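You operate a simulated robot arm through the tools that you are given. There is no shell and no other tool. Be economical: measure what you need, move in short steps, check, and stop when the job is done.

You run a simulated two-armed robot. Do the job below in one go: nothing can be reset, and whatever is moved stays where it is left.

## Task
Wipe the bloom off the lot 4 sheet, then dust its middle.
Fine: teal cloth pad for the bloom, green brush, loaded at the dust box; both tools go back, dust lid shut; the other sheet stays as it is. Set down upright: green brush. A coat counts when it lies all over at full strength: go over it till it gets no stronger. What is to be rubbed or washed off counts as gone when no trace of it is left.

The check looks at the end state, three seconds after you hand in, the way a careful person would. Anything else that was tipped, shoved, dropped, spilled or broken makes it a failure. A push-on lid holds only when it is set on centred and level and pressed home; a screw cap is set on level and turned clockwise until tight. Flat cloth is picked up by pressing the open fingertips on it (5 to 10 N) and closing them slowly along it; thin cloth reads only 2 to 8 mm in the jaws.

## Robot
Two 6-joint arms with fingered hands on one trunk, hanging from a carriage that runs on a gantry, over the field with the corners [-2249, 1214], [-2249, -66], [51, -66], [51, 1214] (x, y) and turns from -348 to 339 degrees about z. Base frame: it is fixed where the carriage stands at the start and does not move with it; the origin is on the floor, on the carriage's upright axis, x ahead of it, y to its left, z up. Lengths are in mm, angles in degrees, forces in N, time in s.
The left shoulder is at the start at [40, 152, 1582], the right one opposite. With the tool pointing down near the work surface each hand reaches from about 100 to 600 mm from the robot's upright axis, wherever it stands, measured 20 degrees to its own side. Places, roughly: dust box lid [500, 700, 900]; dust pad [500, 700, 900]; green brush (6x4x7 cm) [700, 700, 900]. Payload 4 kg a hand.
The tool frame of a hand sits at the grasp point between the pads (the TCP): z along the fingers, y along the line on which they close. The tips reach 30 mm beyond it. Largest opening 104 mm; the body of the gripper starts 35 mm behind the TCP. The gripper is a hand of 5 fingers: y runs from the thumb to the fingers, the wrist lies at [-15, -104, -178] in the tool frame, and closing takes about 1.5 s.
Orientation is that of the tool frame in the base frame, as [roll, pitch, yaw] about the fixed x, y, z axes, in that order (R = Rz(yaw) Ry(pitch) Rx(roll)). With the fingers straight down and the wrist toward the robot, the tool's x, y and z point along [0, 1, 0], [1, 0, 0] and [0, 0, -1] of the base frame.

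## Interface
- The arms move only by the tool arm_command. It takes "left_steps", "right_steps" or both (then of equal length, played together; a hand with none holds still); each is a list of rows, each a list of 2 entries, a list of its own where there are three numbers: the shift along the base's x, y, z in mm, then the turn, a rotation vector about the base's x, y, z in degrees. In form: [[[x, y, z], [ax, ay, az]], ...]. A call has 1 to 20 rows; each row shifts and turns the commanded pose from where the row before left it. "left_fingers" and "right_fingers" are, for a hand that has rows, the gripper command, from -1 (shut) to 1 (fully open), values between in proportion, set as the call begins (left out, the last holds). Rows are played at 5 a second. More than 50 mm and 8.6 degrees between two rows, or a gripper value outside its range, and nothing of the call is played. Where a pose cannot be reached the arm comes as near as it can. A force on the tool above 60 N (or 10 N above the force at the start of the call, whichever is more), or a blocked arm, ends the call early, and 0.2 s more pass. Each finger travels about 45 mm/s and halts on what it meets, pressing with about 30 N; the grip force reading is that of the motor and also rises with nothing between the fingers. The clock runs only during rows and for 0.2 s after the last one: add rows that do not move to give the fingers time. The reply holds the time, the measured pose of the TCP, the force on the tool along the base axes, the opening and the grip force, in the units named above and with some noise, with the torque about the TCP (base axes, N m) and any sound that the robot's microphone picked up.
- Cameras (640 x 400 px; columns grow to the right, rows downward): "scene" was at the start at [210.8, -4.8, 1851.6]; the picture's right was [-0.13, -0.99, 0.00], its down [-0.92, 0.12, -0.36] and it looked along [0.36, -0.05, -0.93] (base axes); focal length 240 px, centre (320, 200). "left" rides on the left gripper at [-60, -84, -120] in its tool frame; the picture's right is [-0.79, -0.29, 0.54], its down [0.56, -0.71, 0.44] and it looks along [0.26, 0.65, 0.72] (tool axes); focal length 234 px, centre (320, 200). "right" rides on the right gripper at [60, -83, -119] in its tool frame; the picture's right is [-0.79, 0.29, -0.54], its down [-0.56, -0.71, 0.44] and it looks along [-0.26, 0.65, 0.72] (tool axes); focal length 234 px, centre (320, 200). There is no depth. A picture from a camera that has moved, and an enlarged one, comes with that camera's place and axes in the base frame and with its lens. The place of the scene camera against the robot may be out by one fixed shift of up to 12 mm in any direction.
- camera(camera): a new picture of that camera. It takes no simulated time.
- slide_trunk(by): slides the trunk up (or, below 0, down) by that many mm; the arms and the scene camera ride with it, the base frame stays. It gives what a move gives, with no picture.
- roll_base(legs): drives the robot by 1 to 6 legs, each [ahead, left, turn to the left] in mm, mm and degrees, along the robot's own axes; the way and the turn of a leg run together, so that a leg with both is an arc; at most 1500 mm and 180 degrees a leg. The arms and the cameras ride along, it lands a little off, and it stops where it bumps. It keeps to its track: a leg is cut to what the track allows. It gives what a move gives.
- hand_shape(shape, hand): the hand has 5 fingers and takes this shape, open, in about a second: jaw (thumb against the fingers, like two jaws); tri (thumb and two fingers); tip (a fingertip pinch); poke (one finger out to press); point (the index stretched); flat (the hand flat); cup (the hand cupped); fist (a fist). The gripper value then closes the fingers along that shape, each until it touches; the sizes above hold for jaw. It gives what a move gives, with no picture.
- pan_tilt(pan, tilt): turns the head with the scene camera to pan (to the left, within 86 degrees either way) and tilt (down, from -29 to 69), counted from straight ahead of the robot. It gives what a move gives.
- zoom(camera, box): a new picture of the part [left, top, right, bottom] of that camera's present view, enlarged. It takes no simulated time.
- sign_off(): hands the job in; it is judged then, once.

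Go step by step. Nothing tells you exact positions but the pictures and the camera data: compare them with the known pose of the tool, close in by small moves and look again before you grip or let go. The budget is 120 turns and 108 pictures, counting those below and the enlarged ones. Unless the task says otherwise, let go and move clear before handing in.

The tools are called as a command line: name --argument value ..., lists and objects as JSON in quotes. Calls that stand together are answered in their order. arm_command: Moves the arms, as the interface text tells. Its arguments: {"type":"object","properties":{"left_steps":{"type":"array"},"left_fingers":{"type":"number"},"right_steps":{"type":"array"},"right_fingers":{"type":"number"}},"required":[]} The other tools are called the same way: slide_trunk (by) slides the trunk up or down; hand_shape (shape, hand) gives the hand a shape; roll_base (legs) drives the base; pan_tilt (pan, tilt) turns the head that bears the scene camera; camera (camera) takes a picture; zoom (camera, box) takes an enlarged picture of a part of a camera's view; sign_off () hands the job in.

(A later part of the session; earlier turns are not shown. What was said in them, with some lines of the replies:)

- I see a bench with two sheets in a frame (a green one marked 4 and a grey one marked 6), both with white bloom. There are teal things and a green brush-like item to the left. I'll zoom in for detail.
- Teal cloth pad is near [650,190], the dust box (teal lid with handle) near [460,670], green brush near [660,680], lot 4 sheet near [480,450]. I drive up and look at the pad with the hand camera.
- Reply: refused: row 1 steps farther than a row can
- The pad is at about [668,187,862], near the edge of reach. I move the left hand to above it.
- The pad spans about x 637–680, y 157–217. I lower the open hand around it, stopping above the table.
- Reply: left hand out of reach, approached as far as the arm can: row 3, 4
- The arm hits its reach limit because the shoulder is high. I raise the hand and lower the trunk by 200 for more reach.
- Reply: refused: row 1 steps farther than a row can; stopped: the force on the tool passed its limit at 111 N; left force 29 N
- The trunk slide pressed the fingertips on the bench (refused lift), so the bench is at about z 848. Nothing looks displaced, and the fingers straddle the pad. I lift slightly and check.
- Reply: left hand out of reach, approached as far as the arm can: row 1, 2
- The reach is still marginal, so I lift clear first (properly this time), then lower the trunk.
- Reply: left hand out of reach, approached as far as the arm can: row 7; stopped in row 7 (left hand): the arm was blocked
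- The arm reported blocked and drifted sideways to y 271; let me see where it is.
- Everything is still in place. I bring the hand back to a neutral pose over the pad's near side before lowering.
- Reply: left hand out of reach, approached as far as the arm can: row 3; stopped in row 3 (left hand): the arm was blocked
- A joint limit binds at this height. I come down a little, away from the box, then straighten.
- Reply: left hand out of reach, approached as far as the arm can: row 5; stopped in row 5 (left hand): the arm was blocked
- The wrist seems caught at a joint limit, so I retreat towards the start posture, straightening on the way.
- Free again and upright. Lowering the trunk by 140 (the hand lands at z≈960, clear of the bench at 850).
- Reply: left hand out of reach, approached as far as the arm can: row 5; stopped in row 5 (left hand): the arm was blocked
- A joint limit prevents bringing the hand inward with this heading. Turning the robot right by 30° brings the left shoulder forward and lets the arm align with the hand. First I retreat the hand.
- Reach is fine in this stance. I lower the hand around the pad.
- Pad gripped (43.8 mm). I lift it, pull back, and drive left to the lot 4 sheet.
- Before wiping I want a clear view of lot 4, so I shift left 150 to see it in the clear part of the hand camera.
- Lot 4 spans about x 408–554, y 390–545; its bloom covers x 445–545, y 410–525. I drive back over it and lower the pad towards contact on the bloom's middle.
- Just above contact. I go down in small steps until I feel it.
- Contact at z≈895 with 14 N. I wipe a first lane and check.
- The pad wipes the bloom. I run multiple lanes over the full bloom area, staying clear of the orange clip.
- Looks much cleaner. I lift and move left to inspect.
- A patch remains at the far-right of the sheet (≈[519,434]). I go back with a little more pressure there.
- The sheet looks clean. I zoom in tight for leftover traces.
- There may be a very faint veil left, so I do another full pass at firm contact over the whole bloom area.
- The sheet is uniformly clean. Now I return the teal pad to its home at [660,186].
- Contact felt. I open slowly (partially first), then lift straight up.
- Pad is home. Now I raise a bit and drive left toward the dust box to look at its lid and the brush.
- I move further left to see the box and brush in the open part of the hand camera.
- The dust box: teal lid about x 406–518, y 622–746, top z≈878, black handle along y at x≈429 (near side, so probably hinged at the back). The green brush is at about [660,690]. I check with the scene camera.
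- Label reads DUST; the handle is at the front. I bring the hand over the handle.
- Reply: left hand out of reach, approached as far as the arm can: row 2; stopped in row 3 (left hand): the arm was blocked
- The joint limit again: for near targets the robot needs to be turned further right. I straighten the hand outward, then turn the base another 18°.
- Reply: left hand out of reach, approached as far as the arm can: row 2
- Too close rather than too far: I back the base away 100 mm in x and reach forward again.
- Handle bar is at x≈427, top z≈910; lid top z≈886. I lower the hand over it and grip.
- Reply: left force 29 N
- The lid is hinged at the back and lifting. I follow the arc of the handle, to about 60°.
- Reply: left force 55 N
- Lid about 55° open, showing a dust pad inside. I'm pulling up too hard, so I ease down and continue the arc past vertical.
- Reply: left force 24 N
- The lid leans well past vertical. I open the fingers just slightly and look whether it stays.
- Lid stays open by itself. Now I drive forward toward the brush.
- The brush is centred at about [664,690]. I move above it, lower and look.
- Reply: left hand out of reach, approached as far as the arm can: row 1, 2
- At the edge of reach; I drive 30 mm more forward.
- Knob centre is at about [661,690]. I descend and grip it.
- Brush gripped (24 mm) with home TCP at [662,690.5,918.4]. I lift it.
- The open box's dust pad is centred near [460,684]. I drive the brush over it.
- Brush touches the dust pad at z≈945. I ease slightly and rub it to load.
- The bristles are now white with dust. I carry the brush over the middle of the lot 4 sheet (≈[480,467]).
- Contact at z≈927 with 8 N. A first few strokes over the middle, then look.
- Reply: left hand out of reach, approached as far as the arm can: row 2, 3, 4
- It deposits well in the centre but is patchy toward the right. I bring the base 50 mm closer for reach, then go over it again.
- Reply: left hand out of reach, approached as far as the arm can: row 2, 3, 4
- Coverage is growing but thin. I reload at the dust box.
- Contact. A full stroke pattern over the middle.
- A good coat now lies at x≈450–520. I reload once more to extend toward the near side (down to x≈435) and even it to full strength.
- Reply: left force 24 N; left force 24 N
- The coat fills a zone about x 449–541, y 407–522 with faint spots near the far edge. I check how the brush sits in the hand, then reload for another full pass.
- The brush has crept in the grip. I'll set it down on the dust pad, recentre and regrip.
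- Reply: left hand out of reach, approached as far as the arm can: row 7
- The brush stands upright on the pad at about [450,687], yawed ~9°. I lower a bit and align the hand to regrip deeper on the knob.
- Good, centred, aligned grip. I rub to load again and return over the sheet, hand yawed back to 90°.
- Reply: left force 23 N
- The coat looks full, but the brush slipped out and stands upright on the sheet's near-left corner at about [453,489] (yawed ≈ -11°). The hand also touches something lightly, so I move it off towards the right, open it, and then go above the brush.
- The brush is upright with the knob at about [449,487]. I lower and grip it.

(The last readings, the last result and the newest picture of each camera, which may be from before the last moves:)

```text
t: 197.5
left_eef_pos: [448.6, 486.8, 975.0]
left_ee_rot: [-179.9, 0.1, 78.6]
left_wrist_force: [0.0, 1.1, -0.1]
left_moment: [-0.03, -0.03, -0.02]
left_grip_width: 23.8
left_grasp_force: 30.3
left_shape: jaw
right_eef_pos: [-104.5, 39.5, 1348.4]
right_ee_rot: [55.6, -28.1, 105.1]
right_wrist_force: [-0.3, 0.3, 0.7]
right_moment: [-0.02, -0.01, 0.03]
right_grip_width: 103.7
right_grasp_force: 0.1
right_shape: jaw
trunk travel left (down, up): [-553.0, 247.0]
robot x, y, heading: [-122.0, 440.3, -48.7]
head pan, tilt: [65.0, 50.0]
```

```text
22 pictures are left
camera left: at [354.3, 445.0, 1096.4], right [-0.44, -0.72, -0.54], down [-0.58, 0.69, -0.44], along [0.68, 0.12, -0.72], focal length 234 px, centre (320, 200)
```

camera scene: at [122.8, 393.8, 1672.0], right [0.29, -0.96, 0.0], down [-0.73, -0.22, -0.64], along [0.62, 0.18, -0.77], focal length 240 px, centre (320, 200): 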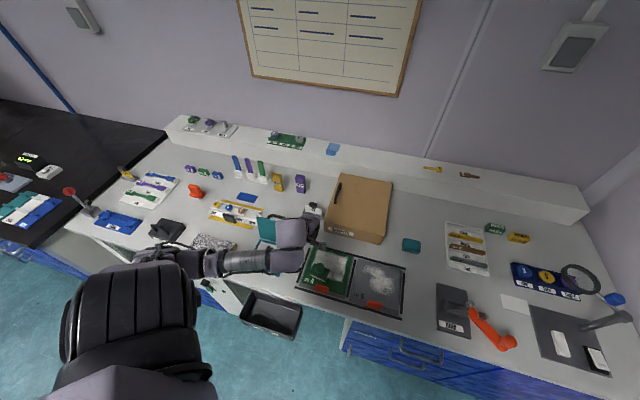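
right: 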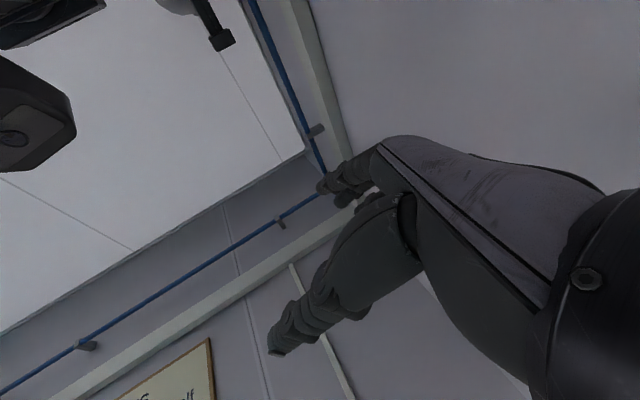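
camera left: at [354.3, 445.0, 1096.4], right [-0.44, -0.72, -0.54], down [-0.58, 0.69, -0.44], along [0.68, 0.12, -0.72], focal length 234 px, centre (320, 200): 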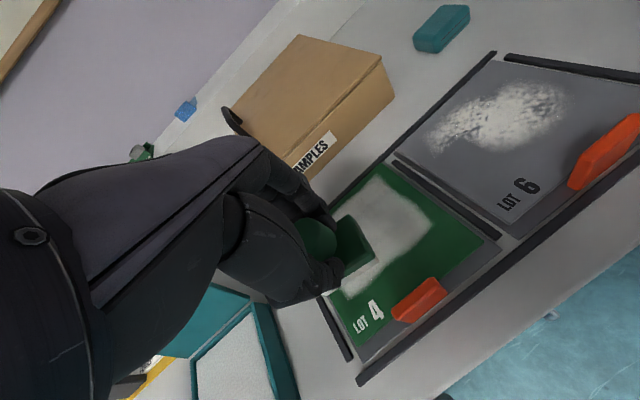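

Brush is securely held. I straighten it and step left to inspect the coat.

roll_base --legs '[[-20, 67, 0]]'

arm_command --left_steps '[[[0, 0, 10], [0, 0, 6]], [[0, 0, 5], [0, 0, 5.3]], [[0, 0, 0], [0, 0, 0]]]'

zoom --camera "left" --box '[340, 100, 640, 400]'

```text
t: 198.5
left_eef_pos: [485.2, 546.4, 975.0]
left_ee_rot: [180.0, 0.1, 78.6]
left_wrist_force: [0.0, 1.0, -0.9]
left_moment: [-0.01, 0.02, -0.02]
left_grip_width: 23.8
left_grasp_force: 30.2
left_shape: jaw
right_eef_pos: [-67.5, 98.3, 1347.8]
right_ee_rot: [55.6, -28.1, 105.1]
right_wrist_force: [-0.5, -0.1, -0.5]
right_moment: [0.0, 0.01, 0.0]
right_grip_width: 104.1
right_grasp_force: 0.0
right_shape: jaw
trunk travel left (down, up): [-553.0, 247.0]
robot x, y, heading: [-82.5, 498.1, -48.7]
head pan, tilt: [65.0, 50.0]
```

```text
t: 199.3
left_eef_pos: [485.3, 545.4, 990.0]
left_ee_rot: [180.0, 0.0, 90.0]
left_wrist_force: [-0.6, 0.0, -0.2]
left_moment: [0.02, 0.01, 0.03]
left_grip_width: 23.7
left_grasp_force: 30.4
left_shape: jaw
right_eef_pos: [-67.6, 98.2, 1347.0]
right_ee_rot: [55.6, -28.1, 105.1]
right_wrist_force: [-0.3, 0.2, 0.4]
right_moment: [0.0, 0.0, 0.0]
right_grip_width: 104.0
right_grasp_force: 0.0
right_shape: jaw
trunk travel left (down, up): [-553.0, 247.0]
robot x, y, heading: [-84.1, 496.3, -48.5]
head pan, tilt: [65.0, 50.0]
```

```text
1.33 times, centred on (490, 250) of left
camera zoom: at [401.1, 486.4, 1110.7], right [-0.29, -0.79, -0.54], down [-0.71, 0.56, -0.44], along [0.65, 0.26, -0.72], focal length 312 px, centre (93, 133)
```

zoom: 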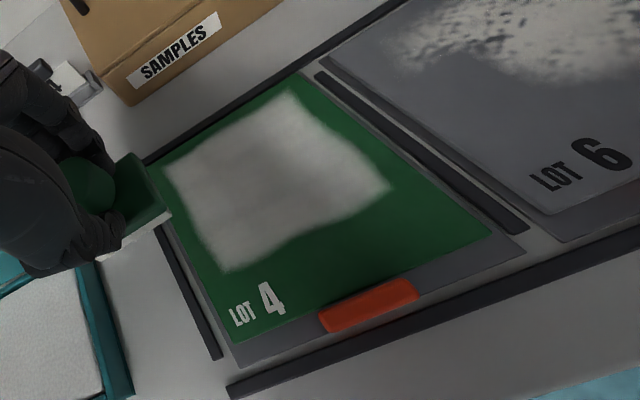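

zoom --camera "left" --box '[405, 160, 535, 310]'

```text
2.67 times, centred on (470, 235) of left
camera zoom: at [401.1, 486.4, 1110.7], right [-0.29, -0.79, -0.54], down [-0.71, 0.56, -0.44], along [0.65, 0.26, -0.72], focal length 624 px, centre (-80, 107)
```

zoom: 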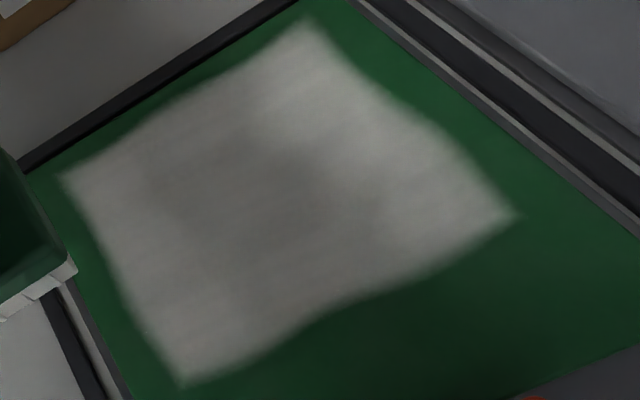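

I compare with the scene camera's view to judge evenness (the darker middle may be a shadow).

zoom --camera "scene" --box '[290, 230, 420, 330]'

```text
4.00 times, centred on (355, 280) of scene
camera zoom: at [90.3, 403.5, 1671.9], right [0.28, -0.96, 0.0], down [-0.73, -0.22, -0.64], along [0.62, 0.18, -0.77], focal length 962 px, centre (180, -120)
```

zoom: 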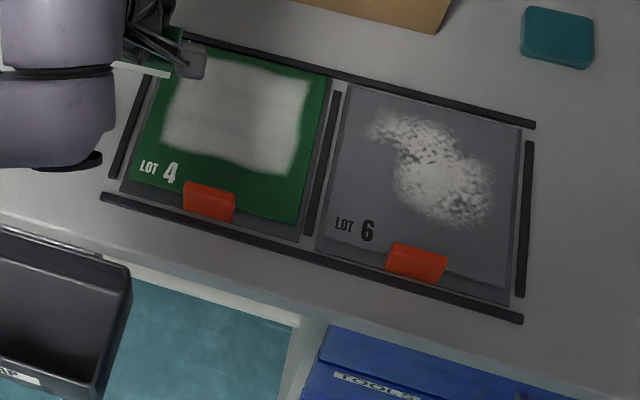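

I'll do one more reload and full pass so the coat can't get stronger.

roll_base --legs '[[-122, 72, 0]]'

arm_command --left_steps '[[[0, 0, -25], [0, 0, 0]], [[0, 0, -18], [0, 0, 0]], [[0, 0, -4], [0, 0, 0]], [[0, 0, -2], [0, 0, 0]], [[0, 0, 0], [0, 0, 0]]]'

```text
t: 200.7
left_eef_pos: [457.0, 688.0, 988.8]
left_ee_rot: [179.9, 0.1, 90.2]
left_wrist_force: [0.1, 0.1, -1.2]
left_moment: [0.02, 0.0, -0.01]
left_grip_width: 23.9
left_grasp_force: 30.0
left_shape: jaw
right_eef_pos: [-94.2, 238.2, 1346.5]
right_ee_rot: [55.6, -28.1, 105.1]
right_wrist_force: [-0.4, 0.3, -1.0]
right_moment: [0.01, 0.0, 0.0]
right_grip_width: 103.9
right_grasp_force: 0.1
right_shape: jaw
trunk travel left (down, up): [-553.0, 247.0]
robot x, y, heading: [-112.3, 637.8, -48.4]
head pan, tilt: [65.0, 50.0]
```

```text
t: 201.8
left_eef_pos: [457.4, 685.7, 939.3]
left_ee_rot: [180.0, 0.2, 90.2]
left_wrist_force: [-0.4, -1.0, -0.4]
left_moment: [-0.02, 0.0, 0.05]
left_grip_width: 23.9
left_grasp_force: 30.9
left_shape: jaw
right_eef_pos: [-95.3, 237.6, 1347.8]
right_ee_rot: [55.6, -28.1, 105.3]
right_wrist_force: [0.3, -0.2, 0.4]
right_moment: [-0.01, -0.01, 0.03]
right_grip_width: 104.1
right_grasp_force: 0.1
right_shape: jaw
trunk travel left (down, up): [-553.0, 247.0]
robot x, y, heading: [-114.7, 637.3, -48.4]
head pan, tilt: [65.0, 50.0]
```

arm_command --left_steps '[[[0, 0, -1.5], [0, 0, 0]], [[0, 0, -1], [0, 0, 0]], [[0, 0, 0], [0, 0, 0]]]'

```text
t: 202.7
left_eef_pos: [457.9, 686.1, 938.8]
left_ee_rot: [179.9, 0.1, 90.1]
left_wrist_force: [-0.4, 0.5, -1.2]
left_moment: [-0.01, 0.01, -0.01]
left_grip_width: 23.7
left_grasp_force: 30.0
left_shape: jaw
right_eef_pos: [-94.5, 236.5, 1348.8]
right_ee_rot: [55.7, -28.1, 105.1]
right_wrist_force: [0.0, -0.3, -0.2]
right_moment: [0.02, 0.01, 0.01]
right_grip_width: 103.8
right_grasp_force: 0.1
right_shape: jaw
trunk travel left (down, up): [-553.0, 247.0]
robot x, y, heading: [-112.4, 639.5, -48.4]
head pan, tilt: [65.0, 50.0]
```

arm_command --left_steps '[[[0, 0, -1], [0, 0, 0]], [[0, 0, -1], [0, 0, 0]], [[7, 0, 0], [0, 0, 0]], [[-7, 0, 0], [0, 0, 0]], [[0, 7, 0], [0, 0, 0]], [[0, -7, 0], [0, 0, 0]], [[0, 0, 0], [0, 0, 0]]]'

```text
t: 204.2
left_eef_pos: [457.8, 688.1, 936.8]
left_ee_rot: [-180.0, 0.2, 90.0]
left_wrist_force: [1.0, 2.5, 7.4]
left_moment: [0.0, -0.18, 0.06]
left_grip_width: 24.1
left_grasp_force: 30.4
left_shape: jaw
right_eef_pos: [-94.2, 238.0, 1346.4]
right_ee_rot: [55.6, -28.1, 105.2]
right_wrist_force: [-0.8, -0.4, 0.2]
right_moment: [0.0, 0.0, -0.03]
right_grip_width: 104.1
right_grasp_force: 0.0
right_shape: jaw
trunk travel left (down, up): [-553.0, 247.0]
robot x, y, heading: [-112.8, 637.5, -48.3]
head pan, tilt: [65.0, 50.0]
```

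arm_command --left_steps '[[[5, 0, 0], [0, 0, 0]], [[-5, 0, 0], [0, 0, 0]], [[0, 0, 17], [0, 0, 0]], [[0, 0, 25], [0, 0, 0]], [[0, 0, 0], [0, 0, 0]]]'

roll_base --legs '[[189, -118, 0]]'

arm_command --left_steps '[[[0, 0, -25], [0, 0, 0]], [[0, 0, -25], [0, 0, 0]], [[0, 0, -6], [0, 0, 0]], [[0, 0, -2], [0, 0, 0]], [[0, 0, 0], [0, 0, 0]]]'

```text
t: 205.4
left_eef_pos: [455.9, 687.5, 977.6]
left_ee_rot: [-180.0, 0.1, 90.1]
left_wrist_force: [0.0, -0.1, -1.7]
left_moment: [0.02, 0.0, 0.01]
left_grip_width: 24.3
left_grasp_force: 29.8
left_shape: jaw
right_eef_pos: [-94.7, 237.2, 1347.5]
right_ee_rot: [55.6, -28.1, 105.2]
right_wrist_force: [-0.1, 0.4, 0.9]
right_moment: [0.03, 0.0, 0.0]
right_grip_width: 104.0
right_grasp_force: 0.1
right_shape: jaw
trunk travel left (down, up): [-553.0, 247.0]
robot x, y, heading: [-110.6, 641.4, -48.5]
head pan, tilt: [65.0, 50.0]
```

```text
t: 207.2
left_eef_pos: [494.0, 466.9, 979.0]
left_ee_rot: [180.0, 0.2, 90.0]
left_wrist_force: [-0.1, 0.1, -1.5]
left_moment: [0.02, -0.02, -0.01]
left_grip_width: 24.0
left_grasp_force: 30.1
left_shape: jaw
right_eef_pos: [-58.6, 19.2, 1348.2]
right_ee_rot: [55.7, -28.1, 105.1]
right_wrist_force: [0.0, 0.0, 0.1]
right_moment: [-0.02, 0.01, 0.02]
right_grip_width: 104.1
right_grasp_force: 0.1
right_shape: jaw
trunk travel left (down, up): [-553.0, 247.0]
robot x, y, heading: [-74.6, 419.8, -48.3]
head pan, tilt: [65.0, 50.0]
```

```text
t: 208.3
left_eef_pos: [491.8, 467.2, 920.5]
left_ee_rot: [180.0, 0.0, 90.0]
left_wrist_force: [0.8, -1.0, -0.6]
left_moment: [-0.02, 0.02, 0.02]
left_grip_width: 24.4
left_grasp_force: 29.7
left_shape: jaw
right_eef_pos: [-58.6, 18.8, 1347.4]
right_ee_rot: [55.6, -28.1, 105.2]
right_wrist_force: [-0.5, -1.0, -0.9]
right_moment: [0.02, -0.01, 0.0]
right_grip_width: 103.9
right_grasp_force: 0.0
right_shape: jaw
trunk travel left (down, up): [-553.0, 247.0]
robot x, y, heading: [-74.5, 418.8, -48.4]
head pan, tilt: [65.0, 50.0]
```

arm_command --left_steps '[[[0, 0, -1.5], [0, 0, 0]], [[0, 0, -1.5], [0, 0, 0]], [[13, 0, 0], [0, 0, 0]], [[13, 0, 0], [0, 0, 0]], [[-18, 0, 0], [0, 0, 0]], [[-18, 0, 0], [0, 0, 0]], [[-18, 0, 0], [0, 0, 0]], [[-16, 0, 0], [0, 0, 0]], [[0, 0, 0], [0, 0, 0]]]'

```text
t: 210.3
left_eef_pos: [448.9, 468.4, 916.8]
left_ee_rot: [179.9, 0.2, 90.1]
left_wrist_force: [0.0, -0.7, -0.1]
left_moment: [-0.04, -0.08, 0.01]
left_grip_width: 24.0
left_grasp_force: 29.8
left_shape: jaw
right_eef_pos: [-58.0, 18.7, 1346.7]
right_ee_rot: [55.6, -28.2, 105.2]
right_wrist_force: [0.1, -0.4, 0.4]
right_moment: [0.0, 0.03, 0.01]
right_grip_width: 104.1
right_grasp_force: 0.1
right_shape: jaw
trunk travel left (down, up): [-553.0, 247.0]
robot x, y, heading: [-73.2, 421.9, -48.5]
head pan, tilt: [65.0, 50.0]
```

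arm_command --left_steps '[[[5, 0, -1], [0, 0, 0]], [[15, 0, -0.7], [0, 0, 0]], [[17, 0, 0], [0, 0, 0]], [[17, 0, 0], [0, 0, 0]], [[17, 0, 0], [0, 0, 0]], [[0, 13, 0], [0, 0, 0]], [[-18, 0, 0], [0, 0, 0]], [[-18, 0, 0], [0, 0, 0]], [[-17, 0, 0], [0, 0, 0]], [[0, 13, 0], [0, 0, 0]], [[18, 0, 0], [0, 0, 0]], [[18, 0, 0], [0, 0, 0]], [[17, 0, 0], [0, 0, 0]], [[-18, 0, 0], [0, 0, 0]], [[-18, 0, 0], [0, 0, 0]], [[0, -13, 0], [0, 0, 0]], [[18, 0, 0], [0, 0, 0]], [[18, 0, 0], [0, 0, 0]], [[0, 0, 0], [0, 0, 0]]]'

```text
t: 214.3
left_eef_pos: [520.8, 481.1, 916.1]
left_ee_rot: [-179.8, 0.1, 90.0]
left_wrist_force: [0.5, -0.2, -1.4]
left_moment: [-0.03, 0.0, 0.02]
left_grip_width: 23.0
left_grasp_force: 29.7
left_shape: jaw
right_eef_pos: [-58.2, 18.3, 1346.3]
right_ee_rot: [55.6, -28.1, 105.2]
right_wrist_force: [0.2, 0.2, -0.8]
right_moment: [0.01, 0.01, -0.01]
right_grip_width: 103.9
right_grasp_force: 0.0
right_shape: jaw
trunk travel left (down, up): [-553.0, 247.0]
robot x, y, heading: [-77.7, 419.1, -48.4]
head pan, tilt: [65.0, 50.0]
```

Now the right-hand lanes.

arm_command --left_steps '[[[0, 0, -0.7], [0, 0, 0]], [[0, -13, 0], [0, 0, 0]], [[-18, 0, 0], [0, 0, 0]], [[-18, 0, 0], [0, 0, 0]], [[-17, 0, 0], [0, 0, 0]], [[0, -13, -0.5], [0, 0, 0]], [[18, 0, 0], [0, 0, 0]], [[18, 0, 0], [0, 0, 0]], [[17, 0, 0], [0, 0, 0]], [[0, -14, 0], [0, 0, 0]], [[-18, 0, 0], [0, 0, 0]], [[-18, 0, 0], [0, 0, 0]], [[-17, 0, 0], [0, 0, 0]], [[18, 0, 0], [0, 0, 0]], [[0, 0, 15], [0, 0, 0]], [[0, 0, 25], [0, 0, 0]], [[0, 0, 25], [0, 0, 0]], [[0, 0, 0], [0, 0, 0]]]'

roll_base --legs '[[-67, 75, 0]]'

zoom --camera "left" --box '[320, 100, 620, 400]'

```text
t: 218.2
left_eef_pos: [486.3, 441.8, 979.0]
left_ee_rot: [-179.8, 0.1, 90.1]
left_wrist_force: [-0.1, 0.7, -0.8]
left_moment: [0.01, 0.01, -0.02]
left_grip_width: 23.1
left_grasp_force: 30.3
left_shape: jaw
right_eef_pos: [-57.8, 19.3, 1347.4]
right_ee_rot: [55.7, -28.0, 105.2]
right_wrist_force: [0.3, 0.3, -0.6]
right_moment: [0.04, -0.01, -0.05]
right_grip_width: 103.7
right_grasp_force: 0.0
right_shape: jaw
trunk travel left (down, up): [-553.0, 247.0]
robot x, y, heading: [-73.8, 420.5, -48.4]
head pan, tilt: [65.0, 50.0]
```

```text
t: 219.3
left_eef_pos: [499.9, 541.5, 978.6]
left_ee_rot: [180.0, 0.0, 90.0]
left_wrist_force: [-0.2, 0.8, -0.6]
left_moment: [-0.06, -0.01, -0.01]
left_grip_width: 23.2
left_grasp_force: 29.9
left_shape: jaw
right_eef_pos: [-47.7, 119.6, 1346.8]
right_ee_rot: [55.6, -28.1, 105.1]
right_wrist_force: [-0.1, 0.2, -0.1]
right_moment: [0.05, -0.03, -0.01]
right_grip_width: 104.1
right_grasp_force: 0.1
right_shape: jaw
trunk travel left (down, up): [-553.0, 247.0]
robot x, y, heading: [-63.0, 519.0, -48.5]
head pan, tilt: [65.0, 50.0]
```

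```text
1.33 times, centred on (470, 250) of left
camera zoom: at [414.5, 481.4, 1099.6], right [-0.29, -0.79, -0.54], down [-0.71, 0.56, -0.44], along [0.65, 0.26, -0.72], focal length 312 px, centre (120, 133)
```

zoom: 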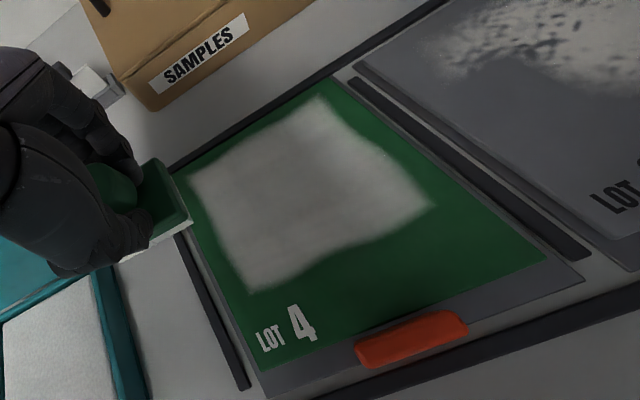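

The coat is even and its outline no longer changes, so dusting is done. Now the brush goes home, around the right of the open lid.

roll_base --legs '[[77, 72, 0]]'

arm_command --left_steps '[[[10, 10, 10], [0, 0, 0]], [[15, 15, 8], [0, 0, 0]], [[10, 20, 0], [0, 0, 0]], [[0, 0, 0], [0, 0, 0]]]'

```text
t: 220.5
left_eef_pos: [603.3, 527.5, 979.1]
left_ee_rot: [180.0, 0.1, 89.9]
left_wrist_force: [0.1, -0.2, 0.1]
left_moment: [-0.02, 0.05, 0.0]
left_grip_width: 23.1
left_grasp_force: 29.8
left_shape: jaw
right_eef_pos: [57.3, 108.1, 1347.0]
right_ee_rot: [55.6, -28.1, 105.1]
right_wrist_force: [0.2, -1.2, 0.4]
right_moment: [0.02, 0.01, -0.01]
right_grip_width: 104.0
right_grasp_force: 0.0
right_shape: jaw
trunk travel left (down, up): [-553.0, 247.0]
robot x, y, heading: [41.2, 511.6, -48.7]
head pan, tilt: [65.0, 50.0]
```

```text
t: 221.5
left_eef_pos: [636.9, 574.9, 997.1]
left_ee_rot: [-179.8, 0.2, 89.8]
left_wrist_force: [-0.4, -0.8, -1.1]
left_moment: [0.03, 0.01, 0.01]
left_grip_width: 23.3
left_grasp_force: 30.1
left_shape: jaw
right_eef_pos: [57.0, 108.8, 1348.0]
right_ee_rot: [55.7, -28.0, 105.1]
right_wrist_force: [-0.3, -0.3, -0.4]
right_moment: [-0.01, 0.0, 0.01]
right_grip_width: 103.9
right_grasp_force: 0.1
right_shape: jaw
trunk travel left (down, up): [-553.0, 247.0]
robot x, y, heading: [38.0, 511.3, -48.5]
head pan, tilt: [65.0, 50.0]
```

roll_base --legs '[[-78, 82, 0]]'

arm_command --left_steps '[[[5, 2, -20], [0, 0, 0]], [[8, 0, -20], [0, 0, 0]], [[0, 0, -15], [0, 0, 0]], [[0, 0, 0], [0, 0, 0]]]'

camera --camera "left"

```text
t: 222.7
left_eef_pos: [646.2, 687.1, 997.7]
left_ee_rot: [-179.9, 0.0, 90.1]
left_wrist_force: [-1.3, 0.5, -0.8]
left_moment: [-0.01, -0.01, 0.0]
left_grip_width: 23.4
left_grasp_force: 29.4
left_shape: jaw
right_eef_pos: [66.1, 220.8, 1347.3]
right_ee_rot: [55.6, -28.1, 105.1]
right_wrist_force: [0.4, 0.6, -0.2]
right_moment: [0.03, -0.02, 0.0]
right_grip_width: 103.8
right_grasp_force: 0.0
right_shape: jaw
trunk travel left (down, up): [-553.0, 247.0]
robot x, y, heading: [47.9, 621.8, -48.7]
head pan, tilt: [65.0, 50.0]
```

```text
t: 223.7
left_eef_pos: [658.8, 689.0, 941.8]
left_ee_rot: [-180.0, 0.1, 89.9]
left_wrist_force: [0.5, 0.3, -0.3]
left_moment: [-0.02, -0.04, 0.02]
left_grip_width: 23.2
left_grasp_force: 29.7
left_shape: jaw
right_eef_pos: [65.8, 219.4, 1347.0]
right_ee_rot: [55.7, -28.0, 105.1]
right_wrist_force: [-0.2, 0.4, 0.6]
right_moment: [-0.01, 0.02, -0.01]
right_grip_width: 104.0
right_grasp_force: 0.1
right_shape: jaw
trunk travel left (down, up): [-553.0, 247.0]
robot x, y, heading: [48.0, 618.0, -48.2]
head pan, tilt: [65.0, 50.0]
```

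```text
17 pictures are left
camera left: at [575.1, 629.1, 1062.8], right [-0.29, -0.79, -0.54], down [-0.71, 0.56, -0.44], along [0.65, 0.26, -0.72], focal length 234 px, centre (320, 200)
```

left: 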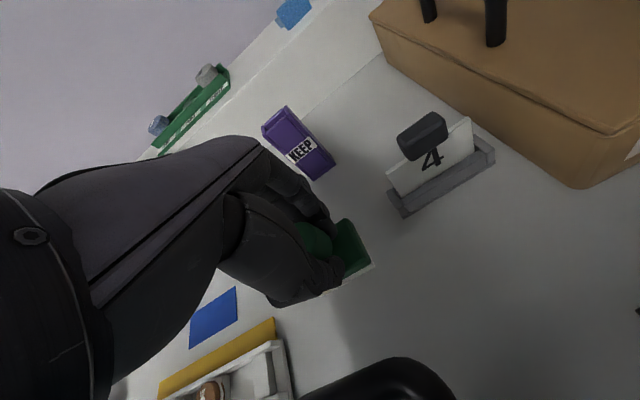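

arm_command --left_steps '[[[3, -1, -15], [0, 0, 0]], [[0, 0, -10], [0, 0, 0]], [[0, 0, -3], [0, 0, 0]], [[0, 0, -2], [0, 0, 0]], [[0, 0, 0], [0, 0, 0]]]'

```text
t: 224.9
left_eef_pos: [662.5, 687.8, 912.4]
left_ee_rot: [-179.9, 0.1, 90.0]
left_wrist_force: [0.2, 0.1, -0.3]
left_moment: [-0.01, 0.0, 0.03]
left_grip_width: 23.2
left_grasp_force: 30.1
left_shape: jaw
right_eef_pos: [66.5, 218.7, 1347.4]
right_ee_rot: [55.7, -28.1, 104.9]
right_wrist_force: [0.5, -0.5, 0.5]
right_moment: [0.02, 0.02, -0.01]
right_grip_width: 104.0
right_grasp_force: 0.0
right_shape: jaw
trunk travel left (down, up): [-553.0, 247.0]
robot x, y, heading: [50.2, 616.2, -48.3]
head pan, tilt: [65.0, 50.0]
```

arm_command --left_steps '[[[0, 0, -1.5], [0, 0, 0]], [[0, 0, -1.5], [0, 0, 0]], [[0, 0, -1], [0, 0, 0]], [[0, 0, 0], [0, 0, 0]]]'

```text
t: 225.9
left_eef_pos: [662.7, 686.6, 908.5]
left_ee_rot: [-179.9, 0.1, 90.1]
left_wrist_force: [0.9, -0.4, -1.4]
left_moment: [-0.02, -0.02, 0.0]
left_grip_width: 23.3
left_grasp_force: 29.2
left_shape: jaw
right_eef_pos: [67.4, 220.7, 1347.2]
right_ee_rot: [55.6, -28.0, 105.3]
right_wrist_force: [-0.3, -0.5, 0.3]
right_moment: [0.0, -0.02, -0.04]
right_grip_width: 103.8
right_grasp_force: 0.0
right_shape: jaw
trunk travel left (down, up): [-553.0, 247.0]
robot x, y, heading: [50.2, 620.1, -48.2]
head pan, tilt: [65.0, 50.0]
```

arm_command --left_steps '[[[0, 1, -1], [0, 0, 0]], [[0, 0, -1], [0, 0, 0]], [[0, 0, -0.7], [0, 0, 0]], [[0, 0, 0], [0, 0, 0]]]'

```text
t: 226.9
left_eef_pos: [664.2, 687.9, 906.7]
left_ee_rot: [179.9, 0.3, 89.9]
left_wrist_force: [-7.5, -0.3, 22.2]
left_moment: [-0.25, 0.63, -0.05]
left_grip_width: 23.2
left_grasp_force: 29.6
left_shape: jaw
right_eef_pos: [66.2, 221.0, 1347.9]
right_ee_rot: [55.6, -28.1, 105.2]
right_wrist_force: [0.2, 0.5, 0.2]
right_moment: [0.0, 0.03, 0.01]
right_grip_width: 104.0
right_grasp_force: 0.0
right_shape: jaw
trunk travel left (down, up): [-553.0, 247.0]
robot x, y, heading: [44.3, 621.5, -48.1]
head pan, tilt: [65.0, 50.0]
```

Brush is firmly on the bench. I open, and rise straight up.

arm_command --left_steps '[[[0, 0, 1], [0, 0, 0]], [[0, 0, 0], [0, 0, 0]], [[0, 0, 0], [0, 0, 0]], [[0, 0, 0], [0, 0, 0]], [[0, 0, 0], [0, 0, 0]], [[0, 0, 25], [0, 0, 0]], [[0, 0, 30], [0, 0, 0]], [[-5, 0, 35], [0, 0, 0]], [[0, 0, 0], [0, 0, 0]]]' --left_fingers 0.2

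camera --camera "left"

```text
t: 228.9
left_eef_pos: [657.1, 687.9, 996.3]
left_ee_rot: [-179.8, 0.2, 90.0]
left_wrist_force: [0.4, 0.4, -0.4]
left_moment: [0.01, -0.01, -0.02]
left_grip_width: 62.0
left_grasp_force: 0.1
left_shape: jaw
right_eef_pos: [65.3, 218.7, 1347.5]
right_ee_rot: [55.7, -28.0, 105.3]
right_wrist_force: [-0.7, -0.4, -0.2]
right_moment: [-0.03, 0.01, 0.02]
right_grip_width: 103.7
right_grasp_force: 0.1
right_shape: jaw
trunk travel left (down, up): [-553.0, 247.0]
robot x, y, heading: [47.3, 618.2, -48.4]
head pan, tilt: [65.0, 50.0]
```

```text
16 pictures are left
camera left: at [572.8, 628.4, 1118.0], right [-0.29, -0.79, -0.54], down [-0.71, 0.56, -0.44], along [0.64, 0.25, -0.72], focal length 234 px, centre (320, 200)
```

left: 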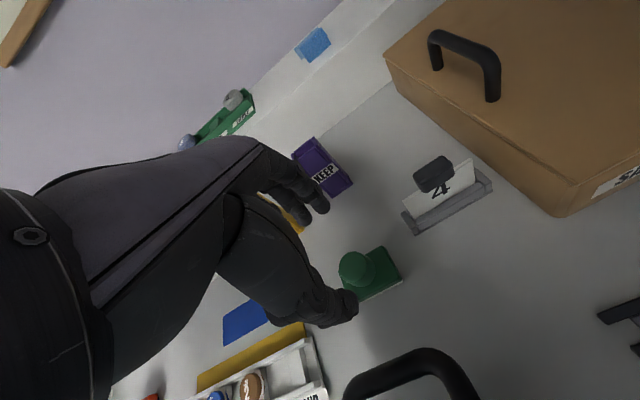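

The brush stands upright at home. Now I close the lid: I raise the hand, return to the stance used for opening, and go above the handle with the fingers nearly closed.

arm_command --left_steps '[[[-5, 0, 25], [0, 0, 0]], [[-5, 0, 25], [0, 0, 0]], [[0, 0, 0], [0, 0, 0]]]' --left_fingers -0.45

roll_base --legs '[[-93, -62, 0]]'

arm_command --left_steps '[[[22, -16, 0], [0, 0, 0]], [[22, -16, 0], [0, 0, 0]], [[0, 0, -10], [0, 0, 0]], [[0, 0, 0], [0, 0, 0]]]'

camera --camera "left"

```text
t: 229.7
left_eef_pos: [642.5, 667.9, 1019.0]
left_ee_rot: [-179.9, 0.1, 90.0]
left_wrist_force: [0.1, -0.5, -0.4]
left_moment: [-0.05, -0.03, 0.0]
left_grip_width: 28.9
left_grasp_force: 0.1
left_shape: jaw
left hand out of reach, approached as far as the arm can: row 1, 2
right_eef_pos: [66.3, 220.7, 1347.8]
right_ee_rot: [55.7, -28.1, 105.1]
right_wrist_force: [-0.5, -0.1, 0.6]
right_moment: [0.0, 0.03, -0.01]
right_grip_width: 104.0
right_grasp_force: 0.0
right_shape: jaw
trunk travel left (down, up): [-553.0, 247.0]
robot x, y, heading: [49.6, 616.5, -48.6]
head pan, tilt: [65.0, 50.0]
```

```text
t: 230.9
left_eef_pos: [533.2, 696.9, 1018.5]
left_ee_rot: [-179.9, 0.1, 90.0]
left_wrist_force: [-0.9, -0.2, 0.0]
left_moment: [-0.02, -0.01, 0.01]
left_grip_width: 28.6
left_grasp_force: 0.1
left_shape: jaw
right_eef_pos: [-42.0, 247.4, 1347.5]
right_ee_rot: [55.7, -28.1, 105.2]
right_wrist_force: [0.4, -0.1, -0.1]
right_moment: [0.0, 0.05, 0.0]
right_grip_width: 103.8
right_grasp_force: 0.1
right_shape: jaw
trunk travel left (down, up): [-553.0, 247.0]
robot x, y, heading: [-58.9, 645.6, -48.7]
head pan, tilt: [65.0, 50.0]
```

```text
t: 231.9
left_eef_pos: [579.9, 667.9, 1008.7]
left_ee_rot: [-179.8, 0.1, 90.0]
left_wrist_force: [0.2, 0.1, 0.1]
left_moment: [-0.01, 0.02, 0.01]
left_grip_width: 28.6
left_grasp_force: 0.1
left_shape: jaw
right_eef_pos: [-41.1, 247.5, 1346.4]
right_ee_rot: [55.7, -28.0, 105.0]
right_wrist_force: [-0.6, -0.1, 0.6]
right_moment: [-0.04, -0.01, -0.02]
right_grip_width: 103.9
right_grasp_force: 0.1
right_shape: jaw
trunk travel left (down, up): [-553.0, 247.0]
robot x, y, heading: [-54.7, 649.4, -48.4]
head pan, tilt: [65.0, 50.0]
```

```text
15 pictures are left
camera left: at [495.2, 606.8, 1130.1], right [-0.29, -0.79, -0.54], down [-0.71, 0.56, -0.44], along [0.65, 0.26, -0.72], focal length 234 px, centre (320, 200)
```

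left: 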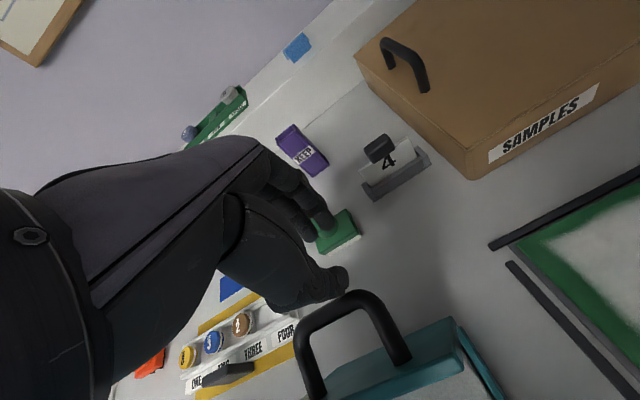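

The lid has swung to near vertical, with the bar at x≈550. I lower over the bar, close, and guide it halfway down along the arc.

arm_command --left_steps '[[[-12, 8, 0], [0, 0, 0]], [[-12, 8, 0], [0, 0, 0]], [[0, 0, -12], [0, 0, 0]], [[0, 0, -12], [0, 0, 0]], [[0, 0, -13], [0, 0, 0]], [[0, 0, 0], [0, 0, 0]]]'

arm_command --left_steps '[[[0, 0, 0], [0, 0, 0]], [[0, 0, 0], [0, 0, 0]], [[0, 0, 0], [0, 0, 0]], [[0, 0, 0], [0, 0, 0]], [[-6, 0, 2], [0, 0, 0]], [[-6, 0, 2], [0, 0, 0]], [[-6, 0, 1], [0, 0, 0]], [[0, 0, 0], [0, 0, 0]]]' --left_fingers -1

camera --camera "left"

```text
t: 233.3
left_eef_pos: [552.8, 680.9, 971.2]
left_ee_rot: [-179.9, 0.1, 90.0]
left_wrist_force: [0.0, 0.7, -0.4]
left_moment: [0.01, 0.01, -0.02]
left_grip_width: 28.6
left_grasp_force: 0.1
left_shape: jaw
right_eef_pos: [-40.8, 248.2, 1348.4]
right_ee_rot: [55.7, -28.0, 105.2]
right_wrist_force: [-0.1, 0.5, 0.2]
right_moment: [0.01, 0.0, 0.0]
right_grip_width: 104.0
right_grasp_force: 0.1
right_shape: jaw
trunk travel left (down, up): [-553.0, 247.0]
robot x, y, heading: [-61.1, 649.5, -48.4]
head pan, tilt: [65.0, 50.0]
```

```text
t: 235.1
left_eef_pos: [537.3, 682.3, 976.6]
left_ee_rot: [-179.9, 0.1, 90.1]
left_wrist_force: [-1.1, -0.2, -0.4]
left_moment: [0.02, -0.02, 0.02]
left_grip_width: 0.1
left_grasp_force: 30.2
left_shape: jaw
right_eef_pos: [-40.7, 248.2, 1347.4]
right_ee_rot: [55.7, -28.0, 105.1]
right_wrist_force: [0.0, -0.3, 0.4]
right_moment: [0.02, 0.03, -0.01]
right_grip_width: 103.9
right_grasp_force: 0.1
right_shape: jaw
trunk travel left (down, up): [-553.0, 247.0]
robot x, y, heading: [-60.1, 651.1, -48.4]
head pan, tilt: [65.0, 50.0]
```

```text
14 pictures are left
camera left: at [452.1, 622.0, 1097.3], right [-0.29, -0.79, -0.54], down [-0.71, 0.56, -0.44], along [0.65, 0.26, -0.72], focal length 234 px, centre (320, 200)
```

left: 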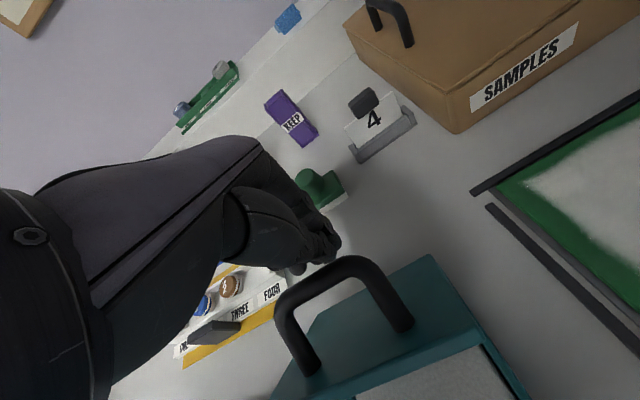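

The lid now leans toward closing with my closed fingers behind the bar; I push it on over and follow it down, pressing lightly from above.

arm_command --left_steps '[[[-10, 0, 0], [0, 0, 0]], [[-10, 0, 0], [0, 0, 0]], [[-10, 0, -1], [0, 0, 0]], [[-10, 0, -2], [0, 0, 0]], [[-10, 0, -3], [0, 0, 0]], [[-10, 0, -4], [0, 0, 0]], [[-9, 0, -6], [0, 0, 0]], [[-8, 0, -7], [0, 0, 0]], [[-7, 0, -8], [0, 0, 0]], [[0, 0, 0], [0, 0, 0]]]'

camera --camera "left"

```text
t: 237.3
left_eef_pos: [452.2, 682.2, 944.9]
left_ee_rot: [-179.9, 0.1, 90.0]
left_wrist_force: [0.6, -0.2, 0.5]
left_moment: [0.01, -0.01, -0.01]
left_grip_width: 0.0
left_grasp_force: 30.1
left_shape: jaw
right_eef_pos: [-41.3, 247.3, 1346.8]
right_ee_rot: [55.7, -28.1, 105.2]
right_wrist_force: [-0.5, -0.3, -0.7]
right_moment: [-0.01, -0.01, -0.01]
right_grip_width: 103.9
right_grasp_force: 0.0
right_shape: jaw
trunk travel left (down, up): [-553.0, 247.0]
robot x, y, heading: [-58.6, 650.5, -48.2]
head pan, tilt: [65.0, 50.0]
```

```text
13 pictures are left
camera left: at [368.5, 622.6, 1065.7], right [-0.29, -0.79, -0.54], down [-0.71, 0.56, -0.44], along [0.65, 0.26, -0.72], focal length 234 px, centre (320, 200)
```

left: 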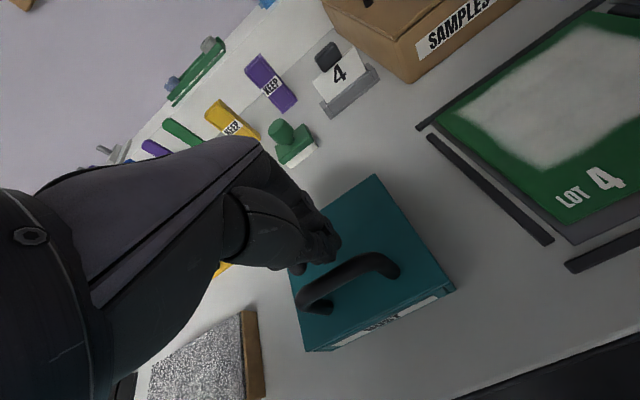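

The lid has come shut. I press it lightly home, lift away, and check everything.

arm_command --left_steps '[[[0, 0, -12], [0, 0, 0]], [[0, 0, -8], [0, 0, 0]], [[0, 0, -4], [0, 0, 0]], [[0, 0, -3], [0, 0, 0]], [[0, 0, -2], [0, 0, 0]], [[0, 0, 0], [0, 0, 0]]]'

arm_command --left_steps '[[[0, 0, 25], [0, 0, 0]], [[0, 0, 30], [0, 0, 0]], [[0, 10, 20], [0, 0, 0]], [[0, 0, 0], [0, 0, 0]]]'

roll_base --legs '[[-150, 60, 0]]'

camera --camera "left"

camera --camera "scene"

```text
t: 238.7
left_eef_pos: [453.8, 682.6, 920.3]
left_ee_rot: [179.6, 0.3, 89.9]
left_wrist_force: [-9.7, 2.7, 45.3]
left_moment: [-0.02, 0.49, -0.04]
left_grip_width: 0.2
left_grasp_force: 29.7
left_shape: jaw
right_eef_pos: [-39.8, 248.8, 1348.7]
right_ee_rot: [55.5, -28.0, 105.2]
right_wrist_force: [-0.5, 0.1, -0.6]
right_moment: [-0.01, 0.01, 0.03]
right_grip_width: 104.2
right_grasp_force: 0.1
right_shape: jaw
trunk travel left (down, up): [-553.0, 247.0]
robot x, y, heading: [-59.8, 645.2, -48.2]
head pan, tilt: [65.0, 50.0]
```

```text
t: 239.7
left_eef_pos: [451.9, 691.8, 991.3]
left_ee_rot: [-179.9, 0.1, 90.0]
left_wrist_force: [0.2, -0.6, 0.4]
left_moment: [-0.03, -0.02, 0.01]
left_grip_width: 0.2
left_grasp_force: 29.9
left_shape: jaw
right_eef_pos: [-40.2, 247.6, 1348.9]
right_ee_rot: [55.7, -28.0, 105.0]
right_wrist_force: [-0.6, 0.9, 0.3]
right_moment: [0.04, -0.02, 0.02]
right_grip_width: 104.1
right_grasp_force: 0.0
right_shape: jaw
trunk travel left (down, up): [-553.0, 247.0]
robot x, y, heading: [-60.6, 651.0, -48.4]
head pan, tilt: [65.0, 50.0]
```

```text
t: 241.1
left_eef_pos: [399.6, 845.4, 992.3]
left_ee_rot: [-179.9, 0.1, 90.0]
left_wrist_force: [0.4, -0.2, 0.1]
left_moment: [0.02, 0.02, 0.04]
left_grip_width: 0.1
left_grasp_force: 30.2
left_shape: jaw
right_eef_pos: [-95.3, 401.2, 1348.0]
right_ee_rot: [55.7, -28.1, 105.1]
right_wrist_force: [0.6, 0.7, 0.4]
right_moment: [0.02, 0.02, 0.0]
right_grip_width: 104.0
right_grasp_force: 0.1
right_shape: jaw
trunk travel left (down, up): [-553.0, 247.0]
robot x, y, heading: [-112.9, 801.8, -48.2]
head pan, tilt: [65.0, 50.0]
```

```text
12 pictures are left
camera left: at [315.2, 785.3, 1112.3], right [-0.29, -0.79, -0.54], down [-0.71, 0.56, -0.44], along [0.65, 0.26, -0.72], focal length 234 px, centre (320, 200)
```

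left: 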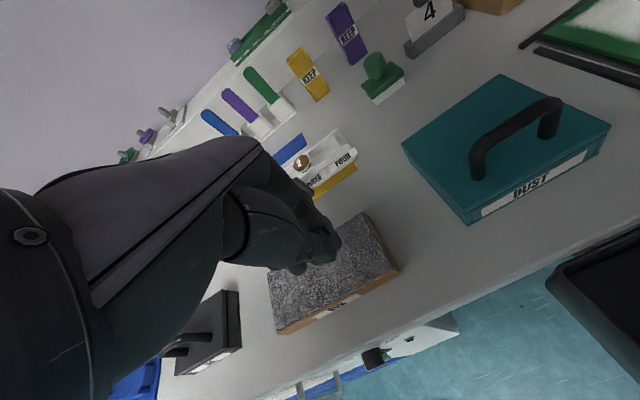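

```text
11 pictures are left
camera scene: at [63.1, 705.9, 1671.9], right [0.29, -0.96, 0.0], down [-0.73, -0.22, -0.64], along [0.62, 0.18, -0.77], focal length 240 px, centre (320, 200)
```

scene: 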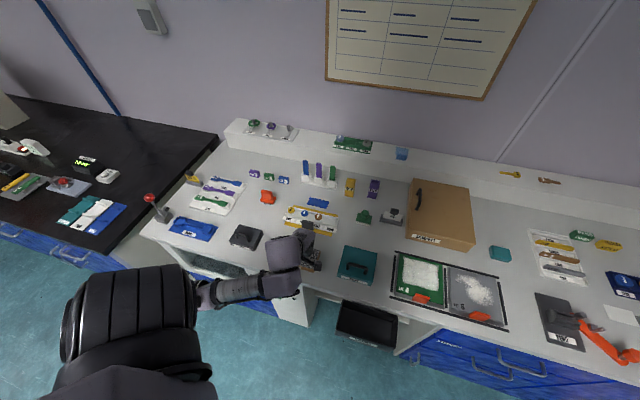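

The dust lid is shut, the green brush stands upright at home, the teal pad is back in its place, the lot 4 sheet is wiped and dusted, and lot 6 is untouched. I hand in.

sign_off

```text
The job is handed in.
```

I wiped the bloom off the lot 4 sheet and dusted its middle. The teal pad and green brush (upright) are back in their places, the dust lid is shut, and lot 6 still has its bloom as before.

Early on, lowering the trunk pressed the left hand's fingertips hard on the bench next to the pad. During dusting the brush slipped out of the grip onto the sheet, but it stayed upright and I picked it up again. Nothing looked tipped or out of place in the last pictures.
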